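You operate a simulated robot arm through the tools that you are given. There is no shell and no other tool.

You run a simulated robot arm. Do the job below in one go: nothing can be reset, and whatever is moved stays where it is left.

Task
Put shaft 4's gear in the red WORN tray, fit the one marked 26/35, run the drive.
Fine: gear 20/17 overhangs it: park that on the free peg and put it back on shaft 3; one gear off at a time, straight from seat to seat; turn the orange gear knob till the counter lights; other gears stay.

The check looks at the end state, three seconds after you hand in, the way a careful person would. Anything else that was tipped, shoved, dropped, spilled or broken makes it a failure.

Robot
A 7-joint arm with a two-finger parallel gripper, fixed in place. Base frame: the origin is on the floor under the middle of its stand, x ahead of it, y to its left, z up; the work surface is at about z = 81.2. Readings come in cm, degrees, newtons and seconds.
With the tool pointing down near the work surface it reaches from about 30 to 72 cm from the base axis. Its first joint turns from -166.0 to 166.0 degrees. Payload 3.43 kg.
Tool frame: the origin (TCP) lies between the finger pads and is the grasp point; the fingertips stand 3 cm ahead of it; z points along the fingers, y is the line along which they close. Largest opening 9.4 cm; finger width 2.8, thickness 1; the body of the gripper, 5 by 9.6 cm, starts 5.5 cm behind the TCP.
Orientation is told as [roll, pitch, yaw] about the base's x, y, z axes, in that order, counted from this pose: with the fingers straight down and closing along the base's y, the tool's x points along the base's -x, its y along +y and its z along -z.

Tools
- The arm moves only by the tool drive_tool. Its argument "moves" is a list that holds one entry, the list of rows, each a list of 7 numbers: the gripper command, from -1 (shut) to 1 (fully open), values between in proportion, then the shift along the base's x, y, z in m, then the turn, a rotation vector about the base's x, y, z in degrees. In form: [[[hand, dx, dy, dz, ax, ay, az], ...]]. A call has 1 to 20 rows; each row is the pose to reach, as a shift and turn from the pose commanded when the call began. Rows are played at 5 a second. More than 5 cm and 8.6 degrees between two rows, or a gripper value outside its range, and nothing of the call is played. Where a pose cannot be reached the arm comes as near as it can. A force on the tool above 40 N (or 10 N above the force at the start of the call, whichever is more), or a blocked arm, ends the call early, and 0.2 s more pass. Each finger travels about 10.8 cm/s and halts on what it meets, pressing with about 24 N; the grip force reading is that of the motor and also rises with nothing between the fingers. The clock runs only during rows and for 0.2 s after the last one: add rows that repeat a pose to give the fingers time. It gives the time, the measured TCP pose, the force on the tool (base axes), the opening and the grip force at its end, in the units of the frame above (readings bear some noise), with the torque about the TCP (base axes, N m) and any sound that the robot's microphone picked up, and new pictures: "show" is both (left out), scene, wrist or none.
- Cameras (640 x 400 px; columns grow to the right, rows downward): "scene" is fixed at [40.02, 64.81, 156.64]; the picture's right is [-1.00, 0.00, 0.00], its down [0.00, 0.71, -0.71] and it looks along [-0.00, -0.71, -0.71] (base axes); focal length 352 px, centre (320, 200). "wrist" rides on the gripper at [7.6, 1.4, -10.3] in the tool frame; the picture's right is [-0.18, 0.98, 0.00], its down [-0.75, -0.14, -0.64] and it looks along [-0.63, -0.12, 0.77] (tool axes); focal length 243 px, centre (320, 200). There is no depth. A picture from a camera that has moved, and an enlarged one, comes with that camera's place and axes in the base frame and with its lens.
- lift_body(by): moves the trunk up (or, below 0, down) by that many cm; the arm rides with it, the base frame stays. It gives what a move gives, with no picture.
- inspect(camera, box): a new picture of the part [left, top, right, bottom] of that camera's present view, enlarged. The clock stands still meanwhile.
- close_job(): hands the job in; it is judged then, once.

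Nothing tells you positions but the pictures and the camera data. Unless the task says otherwise, let go and move clear before handing in.

The tools are called after "Request:" as name(argument=value, ...) on one line, values as JSON. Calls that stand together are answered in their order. drive_tool: Moves the arm, as the interface text tells. Its arguments: {"type":"object","properties":{"moves":{"type":"array"},"show":{"type":"string","enum":["both","scene","wrist","none"]}},"required":["moves"]} The other tools are called the same way: lift_body (by) moves the trunk up or down; inspect (camera, box) takes an enlarged picture of a part of a camera's view; close_job () hands the job in.

At the start:

```text
t: 0.0
ee_pos: [53.48, -3.54, 111.45]
ee_rot: [0.0, 0.0, 0.0]
wrist_force: [1.1, -0.3, 0.8]
torque: [0.05, 0.0, 0.0]
gripper_width: 9.4
grip_force: 0.1
trunk travel left (down, up): [-15.0, 44.0]
```

scene: 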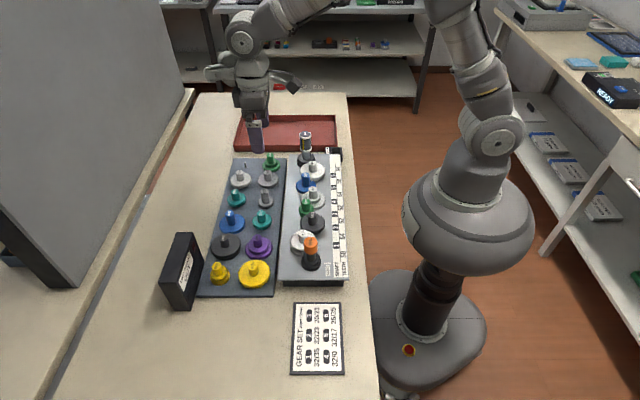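
wrist: 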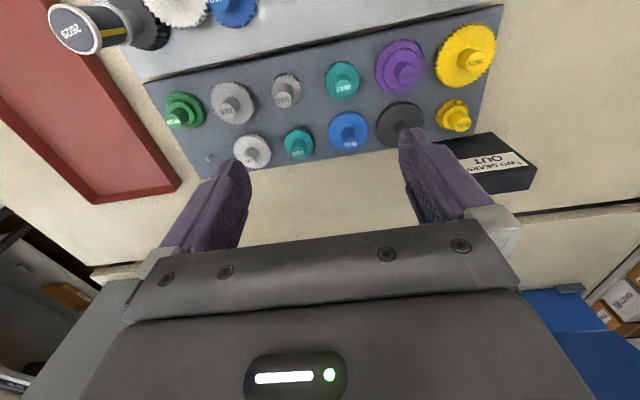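

I see a grey drive board with a row of shafts, a dark rack of spare gears, a red tray, an info card and a black counter box. I'll enlarge the views first to read the labels before I move anything.

Request:
inspect(camera="scene", box=[270, 120, 360, 290])

Request:
inspect(camera="scene", box=[190, 140, 290, 300])

Request:
inspect(camera="scene", box=[280, 295, 360, 380])

Request:
inspect(camera="wrist", box=[150, 0, 510, 190])

```text
2.35 times, centred on (315, 205) of scene
camera zoom: at [40.02, 64.81, 156.64], right [-1.0, 0.0, 0.0], down [0.0, 0.71, -0.71], along [0.0, -0.71, -0.71], focal length 829 px, centre (332, 188)
```

zoom: 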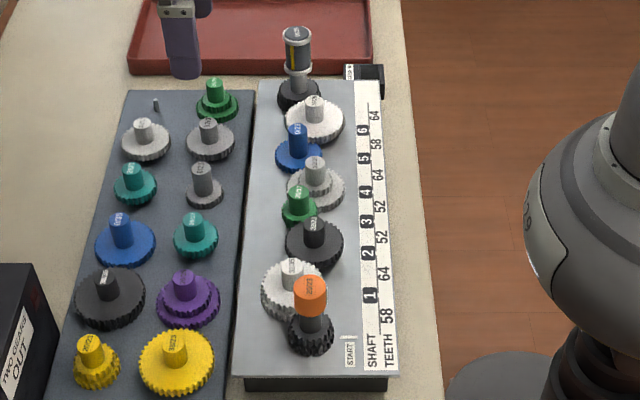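

```text
2.50 times, centred on (240, 220) of scene
camera zoom: at [40.02, 64.81, 156.64], right [-1.0, 0.0, 0.0], down [0.0, 0.71, -0.71], along [0.0, -0.71, -0.71], focal length 881 px, centre (520, 150)
```

zoom: 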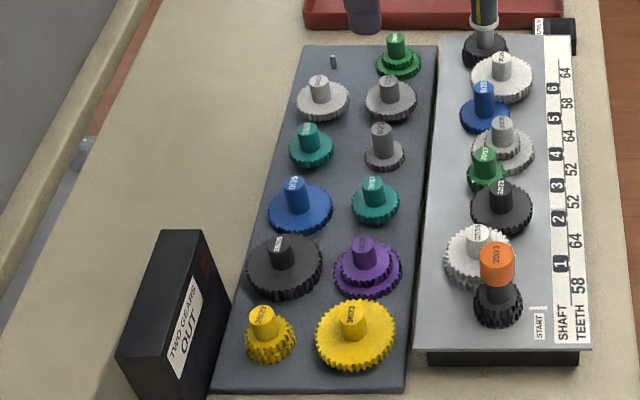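

```text
4.71 times, centred on (320, 338) of scene
camera zoom: at [40.02, 64.81, 156.64], right [-1.0, 0.0, 0.0], down [0.0, 0.71, -0.71], along [0.0, -0.71, -0.71], focal length 1658 px, centre (320, -447)
```

zoom: 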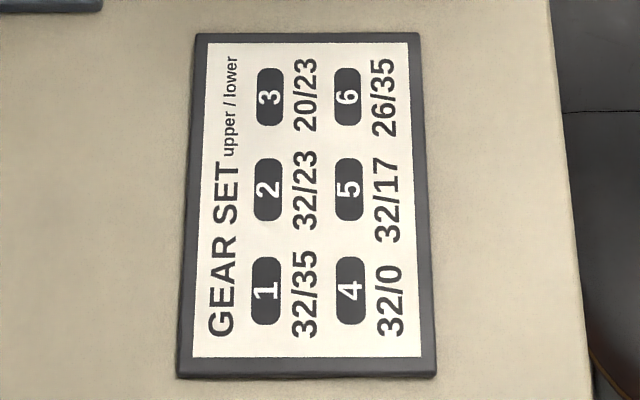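

```text
1.78 times, centred on (330, 95) of wrist
camera zoom: at [46.05, -2.07, 121.77], right [0.18, 0.98, 0.0], down [0.75, -0.14, 0.64], along [0.63, -0.12, -0.77], focal length 431 px, centre (302, 387)
```

zoom: 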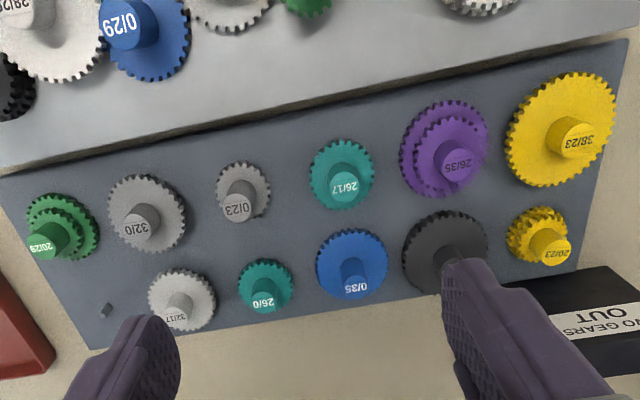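

The drive board lies along y at about x≈42, the rack is beyond it, and the red tray is at the far −y end. The spare marked 26/35 looks like the purple one on the rack. I'll pull the arm back, staying high, so the wrist camera can see the drive shafts.

Request:
drive_tool(moves=[[[1, -0.04, 0, 0.0, 0, 0, 0], [1, -0.08, 0, 0, 0, 0, 0], [1, -0.12, 0, 0, 0, 0, 0], [1, -0.14, 0, 0, 0, 0, 0], [1, -0.14, 0, 0, 0, 0, 0]]], show="both")

```text
t: 1.2
ee_pos: [39.63, -3.65, 111.6]
ee_rot: [0.1, 0.0, 0.0]
wrist_force: [0.7, -0.4, 0.2]
torque: [0.0, -0.01, 0.01]
gripper_width: 9.41
grip_force: 0.1
trunk travel left (down, up): [-15.0, 44.0]
camera wrist: at [32.09, -2.13, 121.87], right [0.18, 0.98, 0.0], down [0.75, -0.14, 0.64], along [0.63, -0.12, -0.77], focal length 243 px, centre (320, 200)
```

scene: 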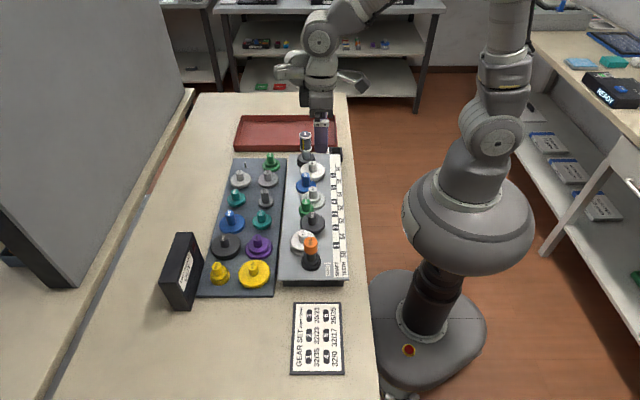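
wrist: 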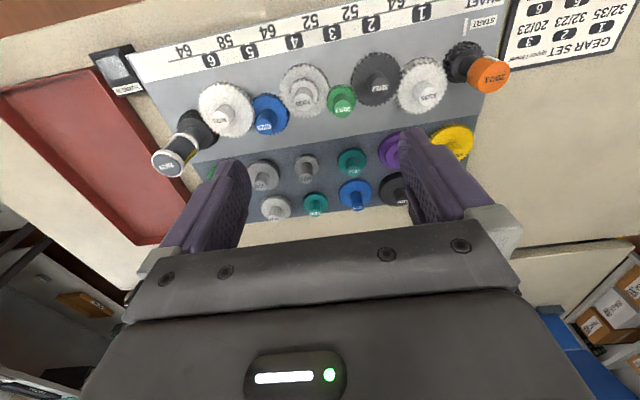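

Request:
inspect(camera="wrist", box=[80, 0, 300, 180])

Request:
inspect(camera="wrist", box=[240, 40, 520, 220])

Request:
inspect(camera="wrist", box=[240, 50, 380, 140])

Request:
inspect(camera="scene", box=[285, 140, 350, 220])

Request:
inspect(camera="scene", box=[285, 200, 350, 290])

```text
2.22 times, centred on (190, 90) of wrist
camera zoom: at [32.09, -2.13, 121.87], right [0.18, 0.98, 0.0], down [0.75, -0.14, 0.64], along [0.63, -0.12, -0.77], focal length 539 px, centre (609, 444)
```

zoom: 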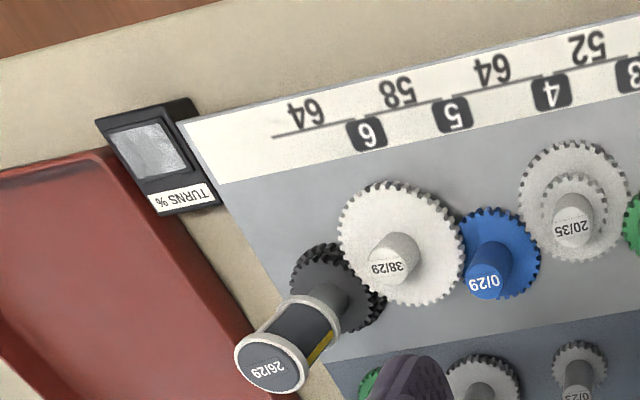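

```text
2.22 times, centred on (380, 130) of wrist
camera zoom: at [32.09, -2.13, 121.87], right [0.18, 0.98, 0.0], down [0.75, -0.14, 0.64], along [0.63, -0.12, -0.77], focal length 539 px, centre (187, 356)
```

zoom: 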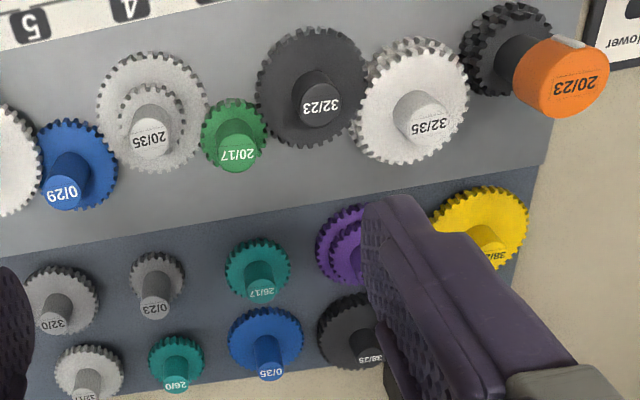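

```text
4.44 times, centred on (310, 95) of wrist
camera zoom: at [32.09, -2.13, 121.87], right [0.18, 0.98, 0.0], down [0.75, -0.14, 0.64], along [0.63, -0.12, -0.77], focal length 1078 px, centre (364, 667)
```

zoom: 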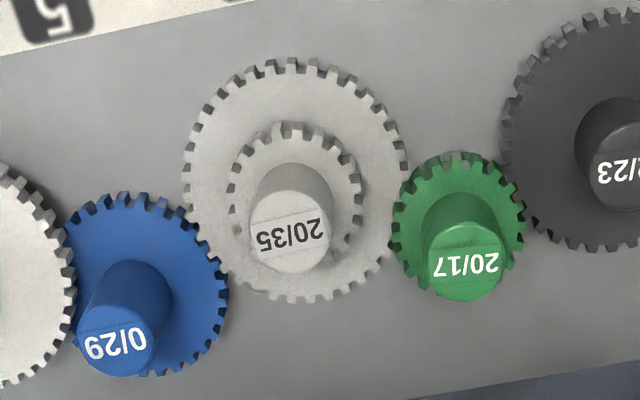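

```text
5.00 times, centred on (318, 180) of scene
camera zoom: at [40.02, 64.81, 156.64], right [-1.0, 0.0, 0.0], down [0.0, 0.71, -0.71], along [0.0, -0.71, -0.71], focal length 1762 px, centre (332, 300)
```

zoom: 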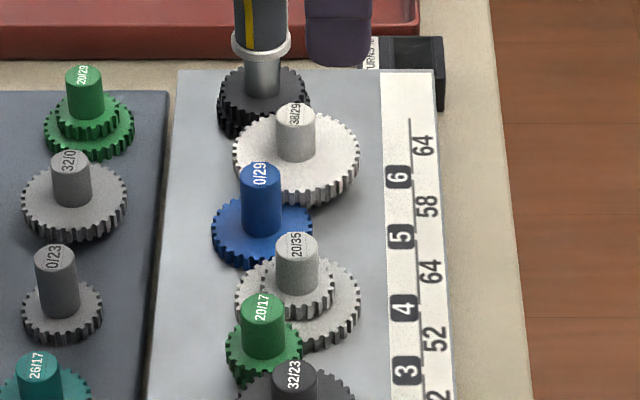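

```text
4.44 times, centred on (318, 245) of scene
camera zoom: at [40.02, 64.81, 156.64], right [-1.0, 0.0, 0.0], down [0.0, 0.71, -0.71], along [0.0, -0.71, -0.71], focal length 1566 px, centre (331, 0)
```

zoom: 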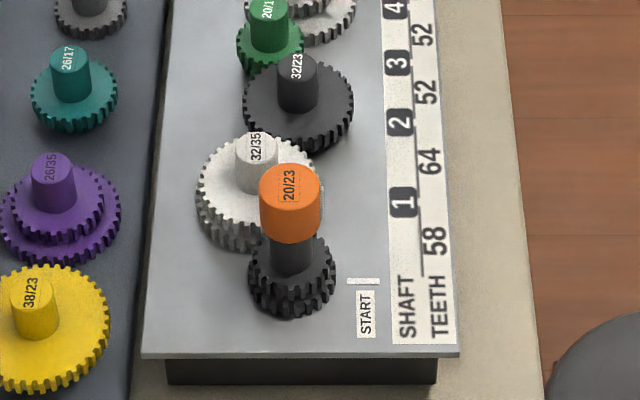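

Teeth add up: shaft 3 carries 20/17 (green), shaft 4 carries 20/35 (grey), and the purple 26/35 is the replacement. Hub tops on the drive come out at z≈90, with shaft 3 near (43.6, −1.4) and shaft 4 near (42, −6.2). Next I turn the hand so it closes along x and look at them more closely.

Request:
drive_tool(moves=[[[1, 0.005, 0, 0, 0, 0, 8], [1, 0.01, 0, 0, 0, 0, 16], [1, 0.015, 0, 0, 0, 0, 24], [1, 0.02, 0, 0, 0, 0, 32], [1, 0.025, 0, 0, 0, 0, 40], [1, 0.03, 0.005, 0, 0, 0, 48], [1, 0.035, 0.01, 0, 0, 0, 56], [1, 0.04, 0.015, 0, 0, 0, 64], [1, 0.04, 0.02, -0.01, 0, 0, 72], [1, 0.04, 0.02, -0.03, 0, 0, 80], [1, 0.04, 0.02, -0.05, 0, 0, 86], [1, 0.04, 0.02, -0.06, 0, 0, 90], [1, 0.04, 0.02, -0.06, 0, 0, 90]]], show="both")

```text
t: 4.0
ee_pos: [43.51, -1.42, 105.56]
ee_rot: [0.0, 0.0, 90.1]
wrist_force: [-0.9, 0.1, -1.0]
torque: [-0.01, -0.03, 0.01]
gripper_width: 9.41
grip_force: 0.2
trunk travel left (down, up): [-15.0, 44.0]
camera wrist: at [42.17, -9.01, 115.82], right [-0.98, 0.18, 0.0], down [0.14, 0.75, 0.64], along [0.12, 0.63, -0.77], focal length 243 px, centre (320, 200)
```

scene: 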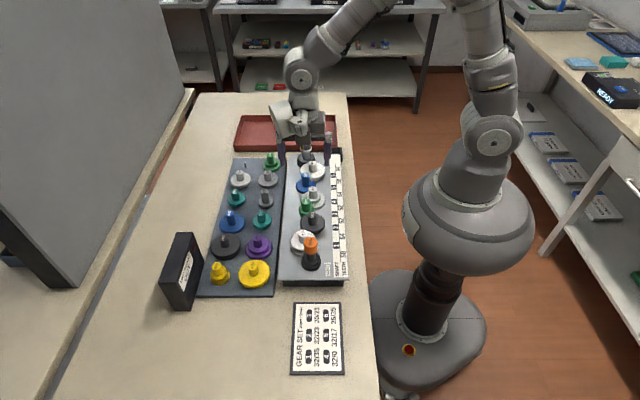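
wrist: 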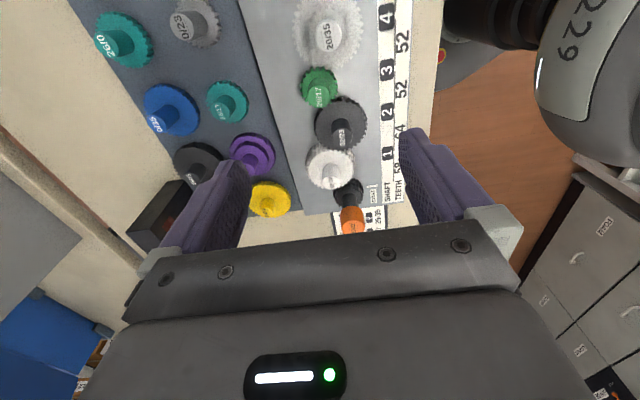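

The green 20/17 hub is almost exactly under the tool (column ≈320). I'll zoom in to refine its position and the heights of the gear faces.

Request:
inspect(camera="wrist", box=[260, 0, 400, 130])

Request:
inspect(camera="scene", box=[290, 165, 340, 235])

Request:
inspect(camera="wrist", box=[80, 0, 300, 140])

Request:
inspect(camera="scene", box=[215, 140, 295, 200])

```text
3.08 times, centred on (330, 65) of wrist
camera zoom: at [42.17, -9.01, 115.82], right [-0.98, 0.18, 0.0], down [0.14, 0.75, 0.64], along [0.12, 0.63, -0.77], focal length 746 px, centre (289, 615)
```

zoom: 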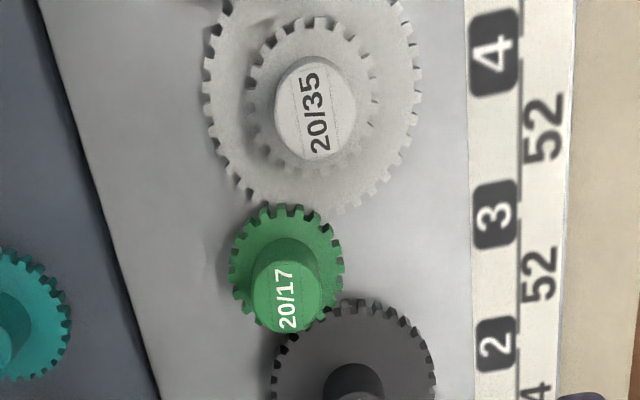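

```text
5.71 times, centred on (315, 200) of scene
camera zoom: at [40.02, 64.81, 156.64], right [-1.0, 0.0, 0.0], down [0.0, 0.71, -0.71], along [0.0, -0.71, -0.71], focal length 2013 px, centre (349, 200)
```

zoom: 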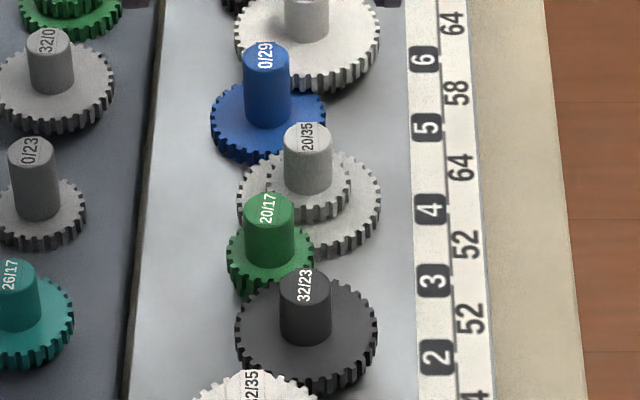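

```text
2.86 times, centred on (190, 70) of wrist
camera zoom: at [42.17, -9.01, 115.82], right [-0.98, 0.18, 0.0], down [0.14, 0.75, 0.64], along [0.12, 0.63, -0.77], focal length 693 px, centre (691, 571)
```

zoom: 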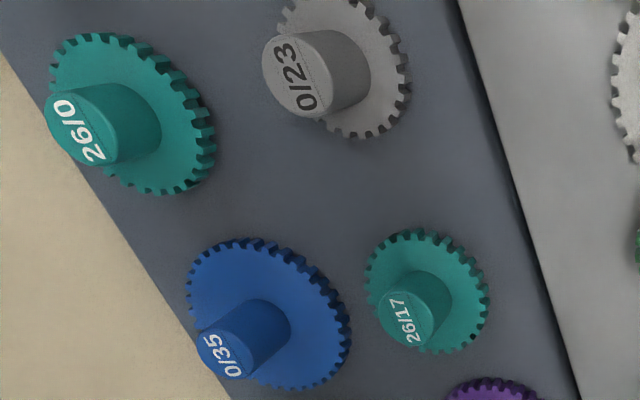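

```text
6.67 times, centred on (255, 170) of scene
camera zoom: at [40.02, 64.81, 156.64], right [-1.0, 0.0, 0.0], down [0.0, 0.71, -0.71], along [0.0, -0.71, -0.71], focal length 2349 px, centre (753, 400)
```

zoom: 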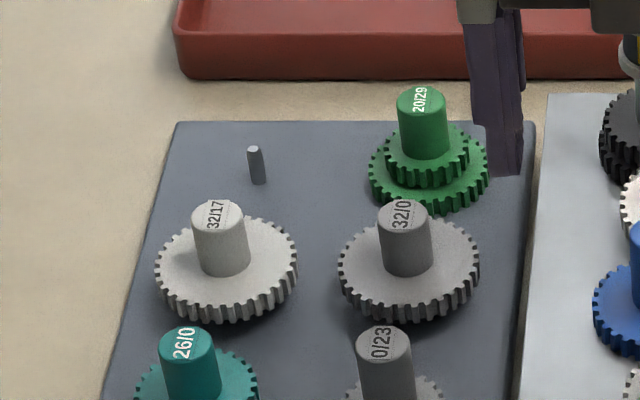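

Shaft 3's hub is at about (43.7, −1.4), and its 2.3 cm wide hub stands roughly 2.8 cm above the gear face. I'll go down part of the way with the fingers narrowed to about 5 cm and check the alignment.

Request:
drive_tool(moves=[[[0.5, 0.002, 0, -0.03, 0, 0, 0], [0.1, 0.002, 0, -0.06, 0, 0, 0], [0.06, 0.002, 0, -0.09, 0, 0, 0], [0.06, 0.002, 0, -0.105, 0, 0, 0], [0.06, 0.002, 0, -0.115, 0, 0, 0], [0.06, 0.002, 0, -0.115, 0, 0, 0]]], show="both")

```text
t: 5.4
ee_pos: [43.69, -1.46, 94.0]
ee_rot: [-0.1, 0.0, 90.0]
wrist_force: [0.0, -0.1, 0.5]
torque: [0.0, -0.02, -0.02]
gripper_width: 4.97
grip_force: 0.1
trunk travel left (down, up): [-15.0, 44.0]
camera wrist: at [42.47, -9.06, 104.26], right [-0.98, 0.18, 0.0], down [0.14, 0.75, 0.64], along [0.12, 0.63, -0.77], focal length 243 px, centre (320, 200)
```

scene: 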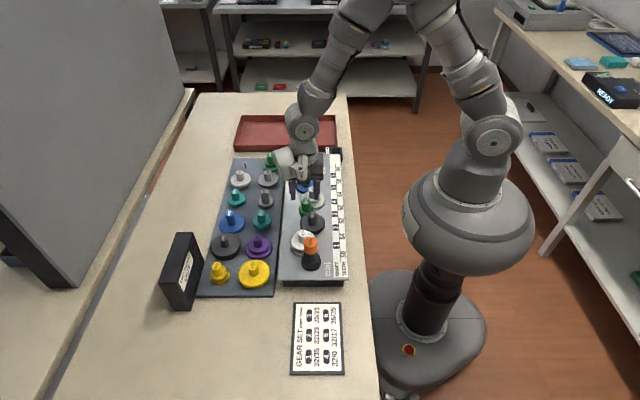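
wrist: 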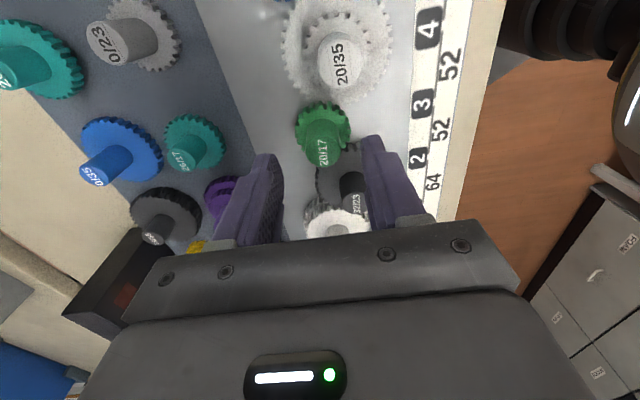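

Request:
inspect(camera="wrist", box=[240, 60, 440, 240])

Request:
inspect(camera="scene", box=[280, 170, 340, 240])

```text
2.22 times, centred on (340, 150) of wrist
camera zoom: at [42.47, -9.06, 104.26], right [-0.98, 0.18, 0.0], down [0.14, 0.75, 0.64], along [0.12, 0.63, -0.77], focal length 539 px, centre (276, 311)
```

zoom: 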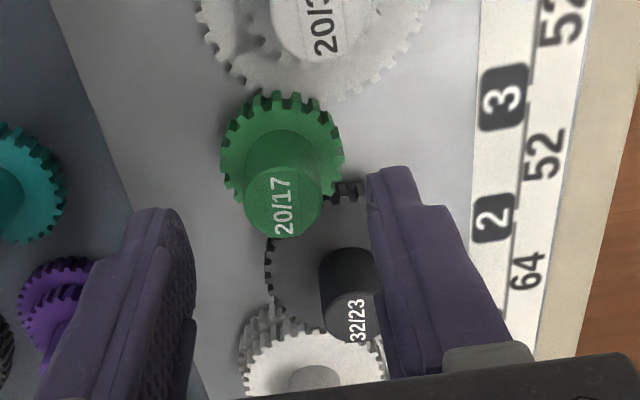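

```text
5.71 times, centred on (310, 205) of scene
camera zoom: at [40.02, 64.81, 156.64], right [-1.0, 0.0, 0.0], down [0.0, 0.71, -0.71], along [0.0, -0.71, -0.71], focal length 2013 px, centre (377, 171)
```

zoom: 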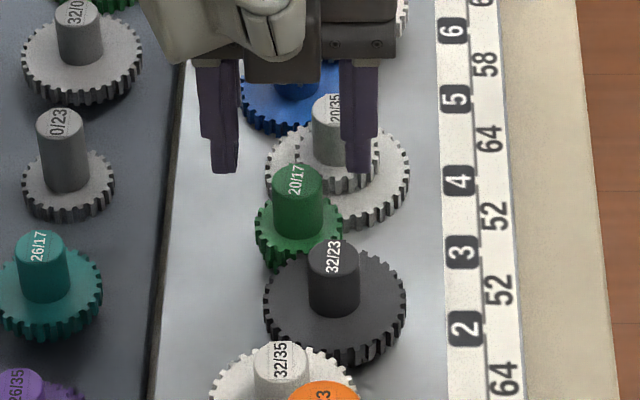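

The hub is centred between the fingers, and the gear face is at about z≈87.3–87.6. I'll lower so the fingertips stay just above the face, then close.

Request:
drive_tool(moves=[[[0.06, 0, 0, -0.015, 0, 0, 0], [0.06, 0, 0, -0.025, 0, 0, 0], [0.06, 0, 0, -0.031, 0, 0, 0], [0.06, 0, 0, -0.031, 0, 0, 0]]], show="both")

```text
t: 6.4
ee_pos: [43.8, -1.5, 90.96]
ee_rot: [0.0, 0.0, 90.0]
wrist_force: [-0.2, 0.1, 0.0]
torque: [0.02, 0.01, 0.0]
gripper_width: 4.98
grip_force: 0.0
trunk travel left (down, up): [-15.0, 44.0]
camera wrist: at [42.45, -9.06, 101.14], right [-0.98, 0.18, 0.0], down [0.14, 0.75, 0.64], along [0.12, 0.63, -0.77], focal length 243 px, centre (320, 200)
```

scene: 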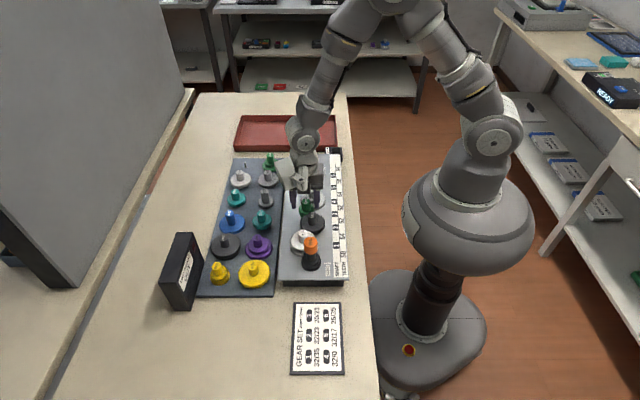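
wrist: 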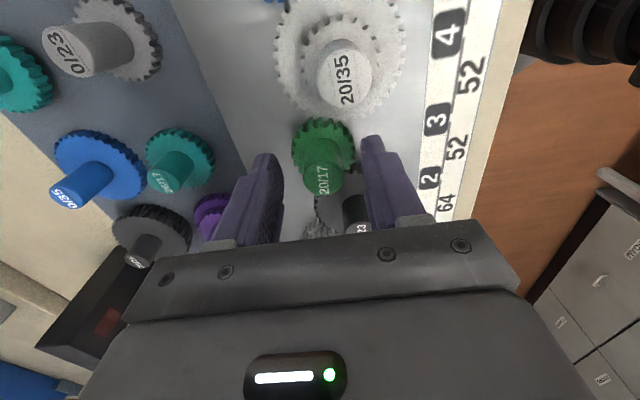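

Request:
inspect(camera="wrist", box=[240, 80, 420, 240])

Request:
inspect(camera="scene", box=[285, 180, 335, 230])

```text
2.50 times, centred on (330, 160) of wrist
camera zoom: at [42.45, -9.06, 101.14], right [-0.98, 0.18, 0.0], down [0.14, 0.75, 0.64], along [0.12, 0.63, -0.77], focal length 606 px, centre (295, 300)
```

zoom: 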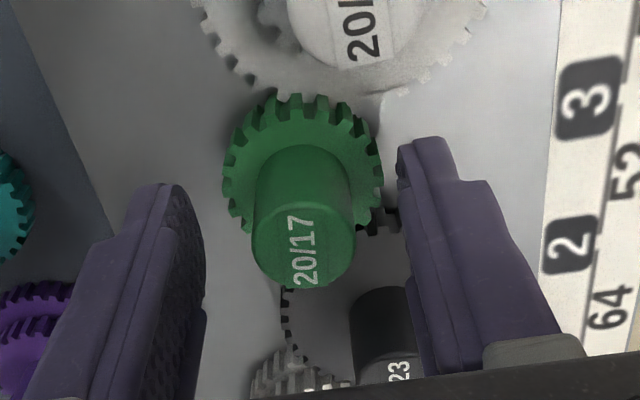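

```text
8.00 times, centred on (310, 205) of scene
camera zoom: at [40.02, 64.81, 156.64], right [-1.0, 0.0, 0.0], down [0.0, 0.71, -0.71], along [0.0, -0.71, -0.71], focal length 2818 px, centre (400, 160)
```

zoom: 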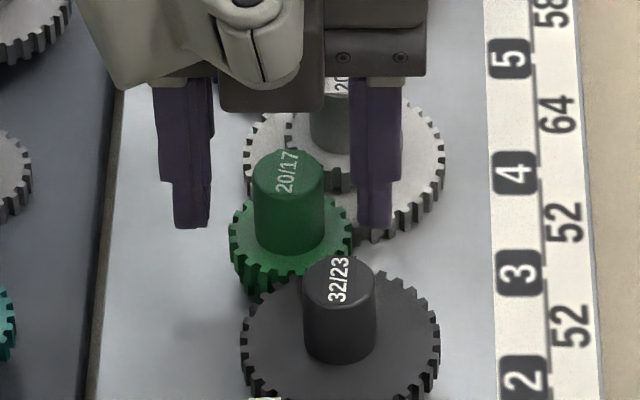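

The fingers straddle the hub with the tips just above the gear face. I'll shift 1 mm, lower 2 mm and close on the hub.

Request:
drive_tool(moves=[[[0.06, -0.001, 0, -0.002, 0, 0, 0], [-0.2, -0.001, 0, -0.002, 0, 0, 0], [-0.4, -0.001, 0, -0.002, 0, 0, 0], [-0.7, -0.001, 0, -0.002, 0, 0, 0], [-1, -0.001, 0, -0.002, 0, 0, 0], [-1, -0.001, 0, -0.002, 0, 0, 0]]], show="both")

```text
t: 7.8
ee_pos: [43.63, -1.5, 90.64]
ee_rot: [0.0, 0.0, 89.9]
wrist_force: [-0.4, 0.1, 1.0]
torque: [-0.01, 0.01, 0.02]
gripper_width: 2.25
grip_force: 24.0
trunk travel left (down, up): [-15.0, 44.0]
camera wrist: at [42.34, -9.04, 100.94], right [-0.98, 0.18, 0.0], down [0.14, 0.75, 0.64], along [0.12, 0.63, -0.77], focal length 243 px, centre (320, 200)
```

scene: 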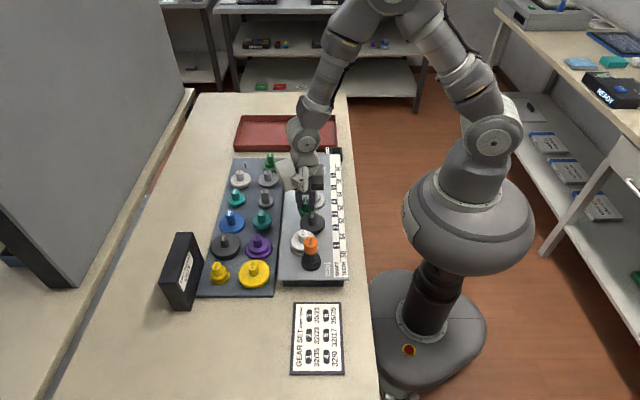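
wrist: 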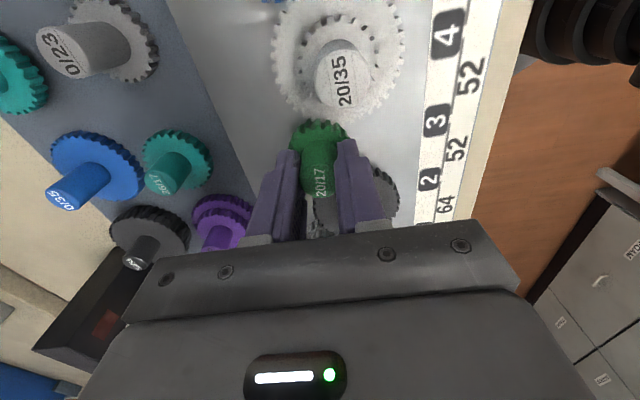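

I've got the hub, 2.25 cm wide, with almost no side load. I'll lift straight up slowly and watch the forces.

Request:
drive_tool(moves=[[[-1, 0, 0, 0.005, 0, 0, 0], [-1, 0, 0, 0.01, 0, 0, 0], [-1, 0, 0, 0.015, 0, 0, 0], [-1, 0, 0, 0.02, 0, 0, 0], [-1, 0, 0, 0.025, 0, 0, 0], [-1, 0, 0, 0.03, 0, 0, 0]]], show="both")

```text
t: 9.2
ee_pos: [43.63, -1.58, 93.75]
ee_rot: [-0.1, -0.1, 90.0]
wrist_force: [0.6, 0.2, -0.1]
torque: [-0.01, 0.0, 0.0]
gripper_width: 2.25
grip_force: 24.1
trunk travel left (down, up): [-15.0, 44.0]
camera wrist: at [42.35, -9.14, 104.0], right [-0.98, 0.18, 0.0], down [0.14, 0.75, 0.64], along [0.12, 0.63, -0.77], focal length 243 px, centre (320, 200)
```

scene: 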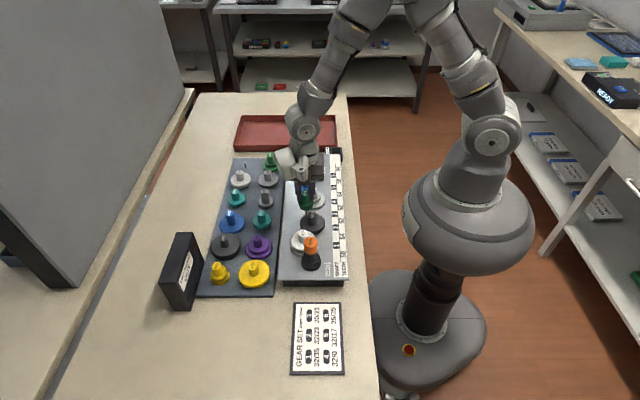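
wrist: 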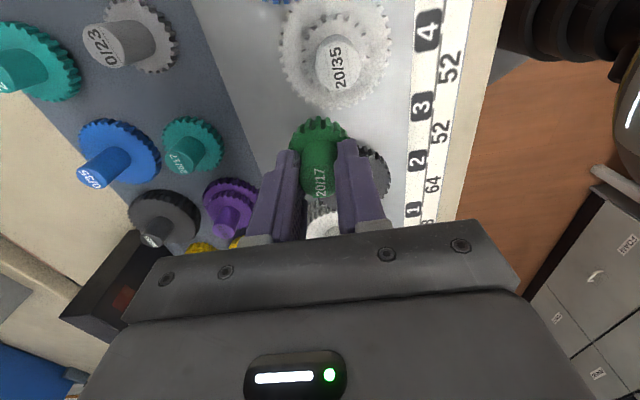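

The gear comes up with the hand and the others have stayed put. I'll lift clear of all the hubs and look at the freed shaft.

Request:
drive_tool(moves=[[[-1, 0, 0, 0.02, 0, 0, 0], [-1, 0, 0, 0.04, 0, 0, 0], [-1, 0, 0, 0.06, 0, 0, 0], [-1, 0, 0, 0.08, 0, 0, 0], [-1, 0, 0, 0.08, 0, 0, 0]]], show="both")

Request:
inspect(camera="scene", box=[270, 140, 350, 240])

Request:
inspect(camera="wrist", box=[240, 0, 420, 240])

```text
t: 10.4
ee_pos: [43.82, -1.66, 101.92]
ee_rot: [0.0, 0.1, 90.1]
wrist_force: [-1.1, 0.3, -0.5]
torque: [0.0, -0.01, 0.01]
gripper_width: 2.27
grip_force: 24.3
trunk travel left (down, up): [-15.0, 44.0]
camera wrist: at [42.37, -9.09, 112.07], right [-0.98, 0.18, 0.0], down [0.14, 0.75, 0.64], along [0.12, 0.63, -0.77], focal length 243 px, centre (320, 200)
```

scene: 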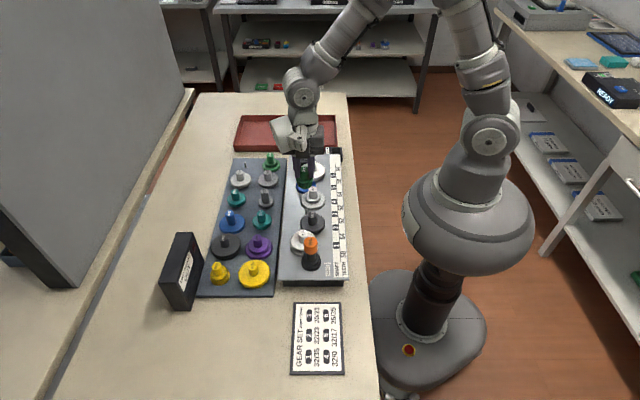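
wrist: 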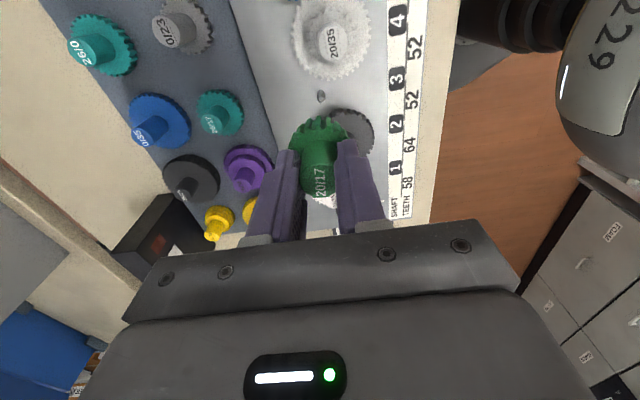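

```text
4.00 times, centred on (310, 190) of scene
camera zoom: at [40.02, 64.81, 156.64], right [-1.0, 0.0, 0.0], down [0.0, 0.71, -0.71], along [0.0, -0.71, -0.71], focal length 1409 px, centre (360, 240)
```

zoom: 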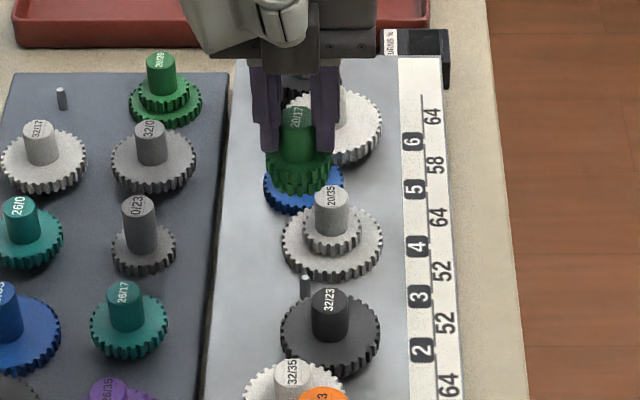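

```text
1.67 times, centred on (330, 120) of wrist
camera zoom: at [42.37, -9.09, 112.07], right [-0.98, 0.18, 0.0], down [0.14, 0.75, 0.64], along [0.12, 0.63, -0.77], focal length 404 px, centre (303, 333)
```

zoom: 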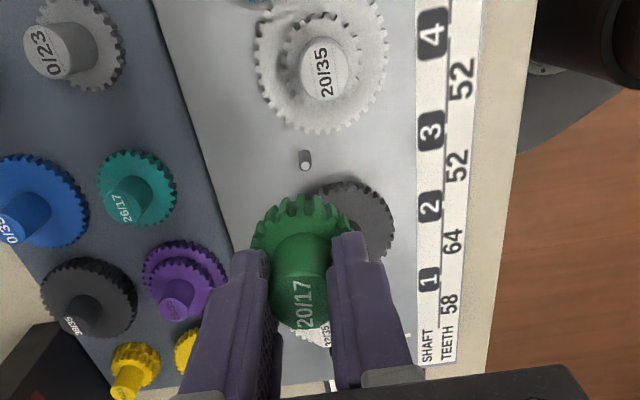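

Shaft 3's bare pin is visible, and the green gear is held level well above everything. Now I carry it over the rack, at a safe height, towards the free peg at the far −y corner.

Request:
drive_tool(moves=[[[-1, 0.025, -0.02, 0, 0, 0, 0], [-1, 0.055, -0.045, 0, 0, 0, 0], [-1, 0.085, -0.075, 0, 0, 0, 0], [-1, 0.115, -0.105, 0, 0, 0, 0], [-1, 0.14, -0.14, 0, 0, 0, 0], [-1, 0.165, -0.17, 0, 0, 0, 0], [-1, 0.18, -0.19, 0, 0, 0, 0], [-1, 0.19, -0.2, 0, 0, 0, 0], [-1, 0.19, -0.2, 0, 0, 0, 0]]], show="both")

Request:
inspect(camera="wrist", box=[230, 0, 420, 240])

Request:
inspect(camera="scene", box=[210, 110, 300, 190])

```text
t: 12.4
ee_pos: [62.51, -21.56, 101.62]
ee_rot: [0.0, 0.0, 89.9]
wrist_force: [0.1, 1.0, -1.6]
torque: [-0.01, 0.0, 0.0]
gripper_width: 2.26
grip_force: 23.7
trunk travel left (down, up): [-15.0, 44.0]
camera wrist: at [61.39, -29.09, 111.84], right [-0.98, 0.18, 0.0], down [0.14, 0.75, 0.64], along [0.12, 0.63, -0.77], focal length 243 px, centre (320, 200)
```

scene: 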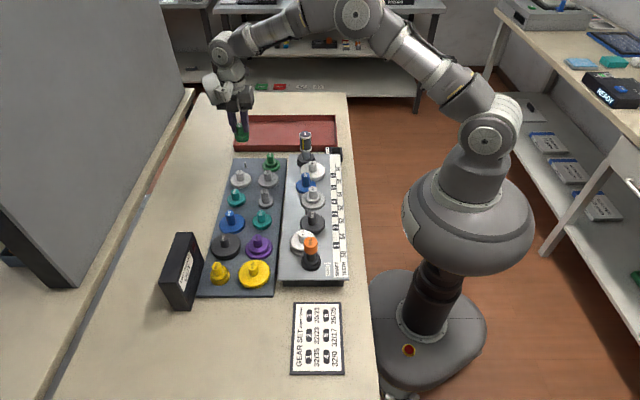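
wrist: 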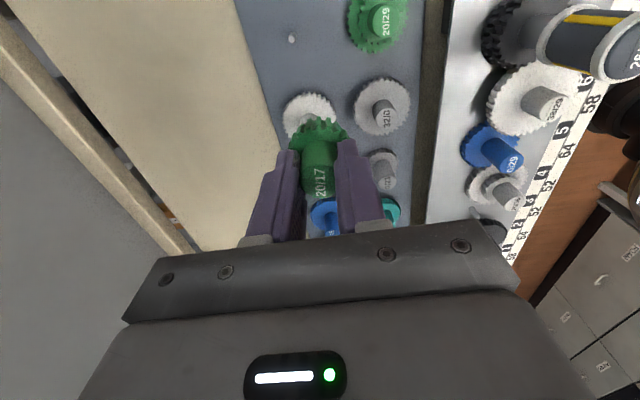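

```text
1.67 times, centred on (325, 120) of wrist
camera zoom: at [61.39, -29.09, 111.84], right [-0.98, 0.18, 0.0], down [0.14, 0.75, 0.64], along [0.12, 0.63, -0.77], focal length 404 px, centre (312, 333)
```

zoom: 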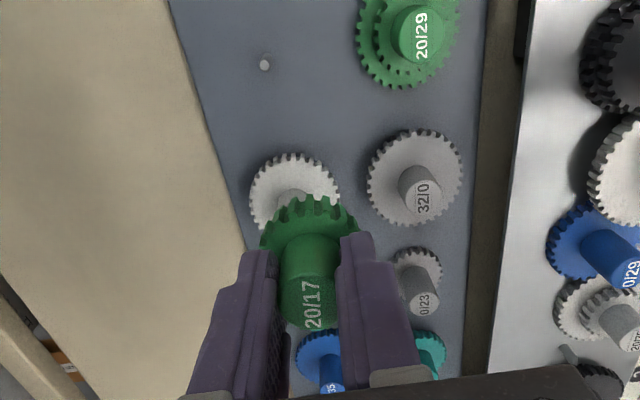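

```text
5.00 times, centred on (255, 150) of scene
camera zoom: at [40.02, 64.81, 156.64], right [-1.0, 0.0, 0.0], down [0.0, 0.71, -0.71], along [0.0, -0.71, -0.71], focal length 1762 px, centre (645, 450)
```

zoom: 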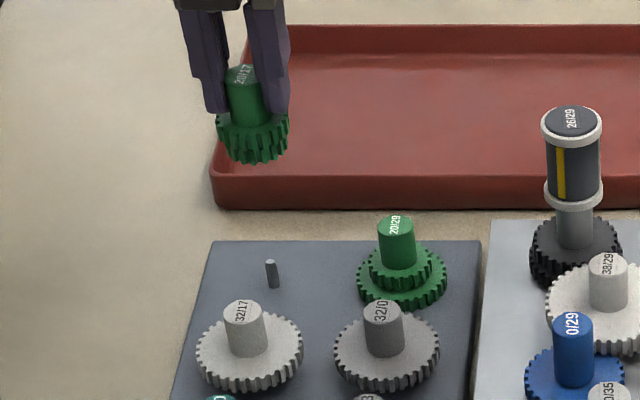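

The free pin is near (64.5, −26.5), its top is at about z≈83.4 and the rack is low. I'll move over it, go down partway and compare the gear and pin positions again.

Request:
drive_tool(moves=[[[-1, 0.01, -0.02, 0, 0, 0, 0], [-1, 0.019, -0.04, 0, 0, 0, 0], [-1, 0.019, -0.05, -0.02, 0, 0, 0], [-1, 0.019, -0.05, -0.05, 0, 0, 0], [-1, 0.019, -0.05, -0.075, 0, 0, 0], [-1, 0.019, -0.05, -0.09, 0, 0, 0], [-1, 0.019, -0.05, -0.09, 0, 0, 0]]], show="both")

Request:
inspect(camera="wrist", box=[250, 60, 390, 220])

Request:
inspect(camera="scene", box=[215, 125, 275, 185])

```text
t: 14.0
ee_pos: [64.57, -26.61, 92.71]
ee_rot: [0.0, 0.0, 89.9]
wrist_force: [-0.8, 0.1, 0.0]
torque: [0.01, 0.03, -0.01]
gripper_width: 2.25
grip_force: 24.2
trunk travel left (down, up): [-15.0, 44.0]
camera wrist: at [63.3, -34.06, 102.84], right [-0.98, 0.18, 0.0], down [0.14, 0.75, 0.64], along [0.12, 0.63, -0.77], focal length 243 px, centre (320, 200)
```

scene: 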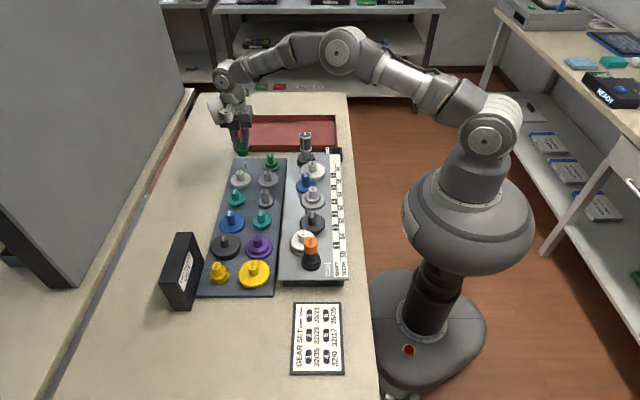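
wrist: 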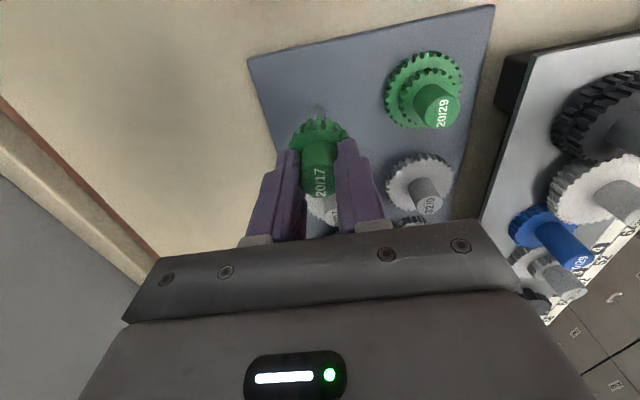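

```text
2.50 times, centred on (320, 140) of wrist
camera zoom: at [63.3, -34.06, 102.84], right [-0.98, 0.18, 0.0], down [0.14, 0.75, 0.64], along [0.12, 0.63, -0.77], focal length 606 px, centre (320, 350)
```

zoom: 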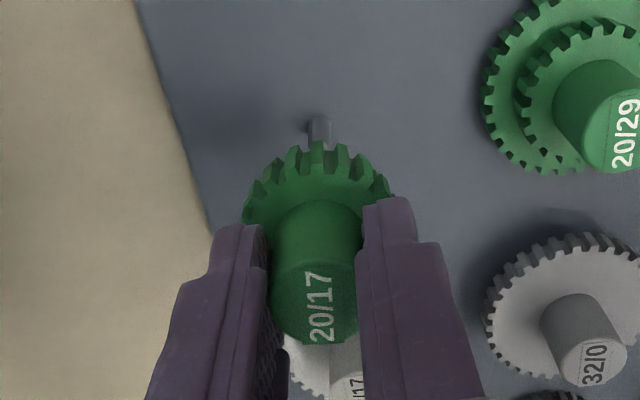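

```text
6.67 times, centred on (245, 155) of scene
camera zoom: at [40.02, 64.81, 156.64], right [-1.0, 0.0, 0.0], down [0.0, 0.71, -0.71], along [0.0, -0.71, -0.71], focal length 2349 px, centre (820, 500)
```

zoom: 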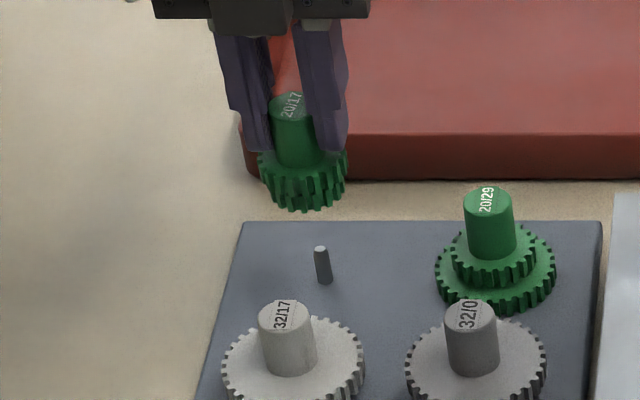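

The gear is over the pin within about a millimetre by both cameras. I'll shift half a millimetre and lower to just above the pin tip for a last look.

Request:
drive_tool(moves=[[[-1, -0.0007, 0, -0.01, 0, 0, 0], [-1, -0.0007, 0, -0.02, 0, 0, 0], [-1, -0.0007, 0, -0.03, 0, 0, 0], [-1, -0.0007, 0, -0.032, 0, 0, 0], [-1, -0.0007, 0, -0.032, 0, 0, 0]]], show="both")

Request:
inspect(camera="wrist", box=[250, 60, 390, 220])

Request:
inspect(camera="scene", box=[215, 135, 275, 195])

```text
t: 15.2
ee_pos: [64.58, -26.7, 89.59]
ee_rot: [-0.1, -0.1, 90.1]
wrist_force: [0.0, -0.4, -0.7]
torque: [0.02, 0.0, -0.01]
gripper_width: 2.26
grip_force: 24.4
trunk travel left (down, up): [-15.0, 44.0]
camera wrist: at [63.17, -34.19, 99.81], right [-0.98, 0.18, 0.0], down [0.14, 0.75, 0.64], along [0.12, 0.63, -0.77], focal length 243 px, centre (320, 200)
```

scene: 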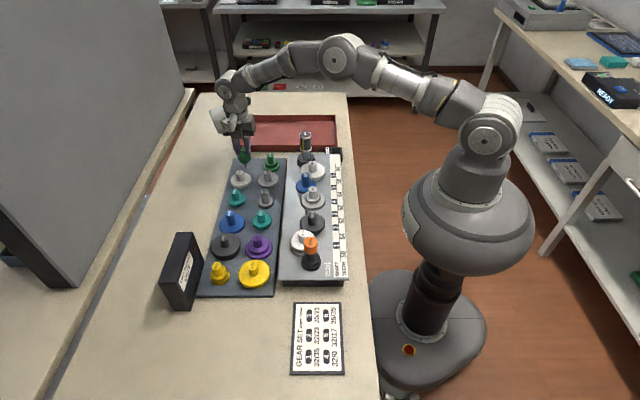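
wrist: 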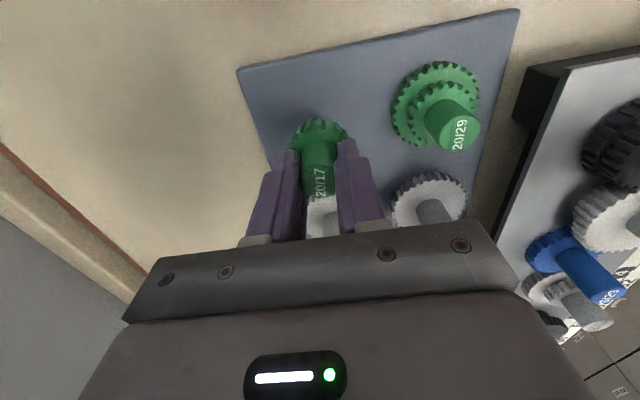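

```text
2.50 times, centred on (320, 140) of wrist
camera zoom: at [63.17, -34.19, 99.81], right [-0.98, 0.18, 0.0], down [0.14, 0.75, 0.64], along [0.12, 0.63, -0.77], focal length 606 px, centre (320, 350)
```

zoom: 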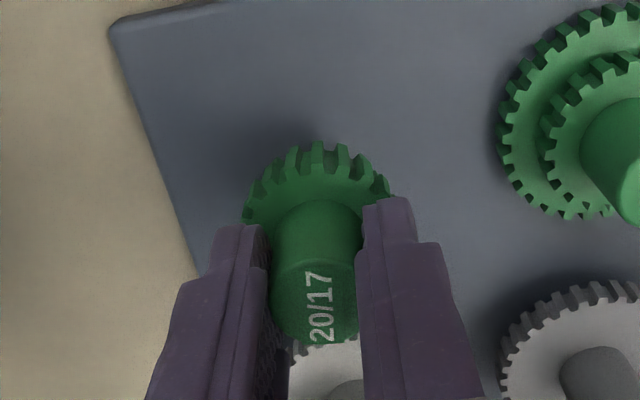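

```text
6.67 times, centred on (245, 165) of scene
camera zoom: at [40.02, 64.81, 156.64], right [-1.0, 0.0, 0.0], down [0.0, 0.71, -0.71], along [0.0, -0.71, -0.71], focal length 2349 px, centre (820, 433)
```

zoom: 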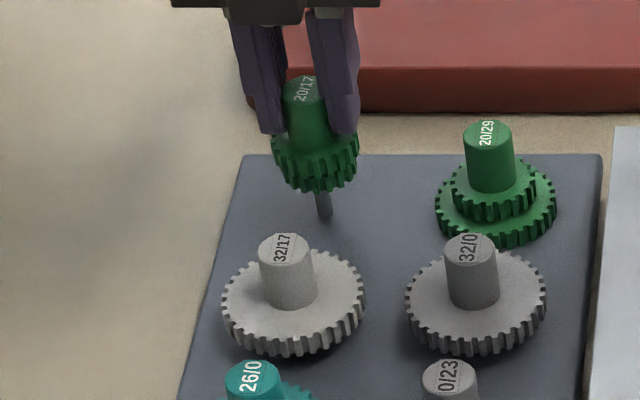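

The gear axis lines up with the pin in the scene view. I'll lower in small steps and feel for the pin entering the bore.

Request:
drive_tool(moves=[[[-1, 0, 0, -0.002, 0, 0, 0], [-1, 0, 0, -0.004, 0, 0, 0], [-1, 0, 0, -0.006, 0, 0, 0], [-1, 0, 0, -0.008, 0, 0, 0], [-1, 0, 0, -0.008, 0, 0, 0]]], show="none")

```text
t: 16.4
ee_pos: [64.45, -26.73, 88.62]
ee_rot: [0.0, 0.0, 90.0]
wrist_force: [0.1, 0.3, -0.5]
torque: [0.02, 0.0, -0.03]
gripper_width: 2.23
grip_force: 24.4
trunk travel left (down, up): [-15.0, 44.0]
```

Request:
drive_tool(moves=[[[-1, 0, 0, -0.002, 0, 0, 0], [-1, 0, 0, -0.004, 0, 0, 0], [-1, 0, 0, -0.006, 0, 0, 0], [-1, 0, 0, -0.006, 0, 0, 0]]], show="scene")

Request:
inspect(camera="scene", box=[215, 135, 275, 195])

```text
t: 17.4
ee_pos: [64.57, -26.62, 88.13]
ee_rot: [0.1, 0.0, 90.1]
wrist_force: [2.7, -0.6, 0.3]
torque: [0.02, -0.12, 0.02]
gripper_width: 2.22
grip_force: 24.3
trunk travel left (down, up): [-15.0, 44.0]
```

scene: 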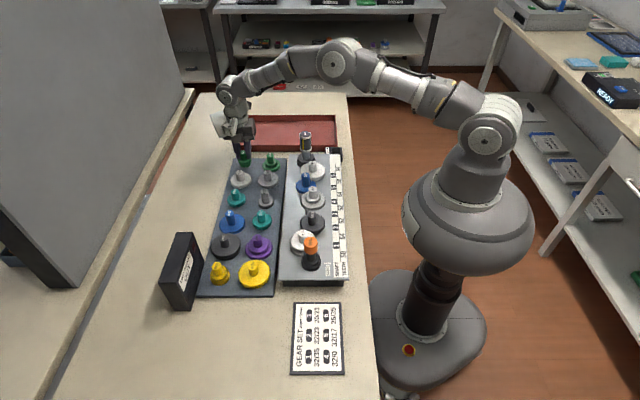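

```text
6.67 times, centred on (245, 165) of scene
camera zoom: at [40.02, 64.81, 156.64], right [-1.0, 0.0, 0.0], down [0.0, 0.71, -0.71], along [0.0, -0.71, -0.71], focal length 2349 px, centre (820, 433)
```

zoom: 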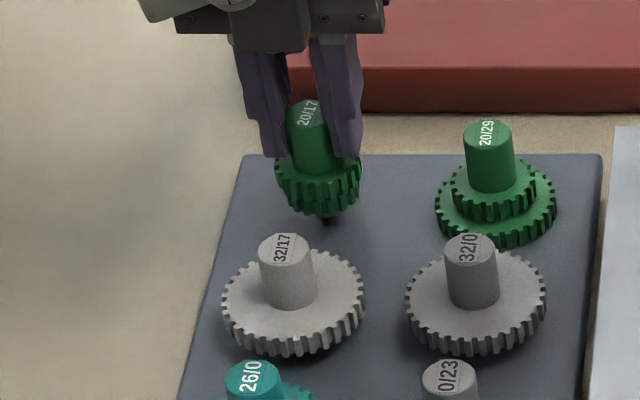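

A slight side force shows the pin is now in the bore, and the gear wants to go about half a millimetre to +x. I'll ease it that way and continue down until it seats.

Request:
drive_tool(moves=[[[-1, 0.0004, 0, -0.001, 0, 0, 0], [-1, 0.0006, 0, -0.003, 0, 0, 0], [-1, 0.0006, 0, -0.005, 0, 0, 0], [-1, 0.0006, 0, -0.007, 0, 0, 0], [-1, 0.0006, 0, -0.007, 0, 0, 0]]], show="none")

```text
t: 18.6
ee_pos: [64.53, -26.55, 87.51]
ee_rot: [0.0, -0.1, 90.0]
wrist_force: [-0.1, -0.5, -0.8]
torque: [-0.04, -0.02, -0.01]
gripper_width: 2.21
grip_force: 24.3
trunk travel left (down, up): [-15.0, 44.0]
```

Request:
drive_tool(moves=[[[-1, 0, 0, -0.0015, 0, 0, 0], [-1, 0, 0, -0.003, 0, 0, 0], [-1, 0, 0, -0.003, 0, 0, 0]]], show="none")

Request:
inspect(camera="scene", box=[215, 135, 275, 195])

```text
t: 19.4
ee_pos: [64.56, -26.58, 87.21]
ee_rot: [0.0, -0.1, 89.9]
wrist_force: [0.7, -1.4, 0.2]
torque: [-0.05, -0.02, 0.0]
gripper_width: 2.22
grip_force: 24.1
trunk travel left (down, up): [-15.0, 44.0]
```

```text
6.67 times, centred on (245, 165) of scene
camera zoom: at [40.02, 64.81, 156.64], right [-1.0, 0.0, 0.0], down [0.0, 0.71, -0.71], along [0.0, -0.71, -0.71], focal length 2349 px, centre (820, 433)
```

zoom: 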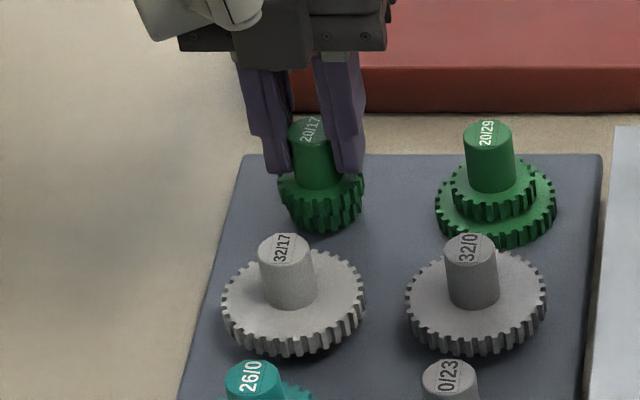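

The gear has slid down the pin and shows no vertical load yet. I'll keep lowering in 1–2 mm steps until it touches the rack.

Request:
drive_tool(moves=[[[-1, 0, 0, -0.001, 0, 0, 0], [-1, 0, 0, -0.002, 0, 0, 0], [-1, 0, 0, -0.002, 0, 0, 0]]], show="none")

```text
t: 20.2
ee_pos: [64.56, -26.62, 86.92]
ee_rot: [0.0, -0.1, 90.0]
wrist_force: [3.9, -1.9, 1.3]
torque: [-0.06, -0.22, -0.02]
gripper_width: 2.26
grip_force: 24.3
trunk travel left (down, up): [-15.0, 44.0]
```

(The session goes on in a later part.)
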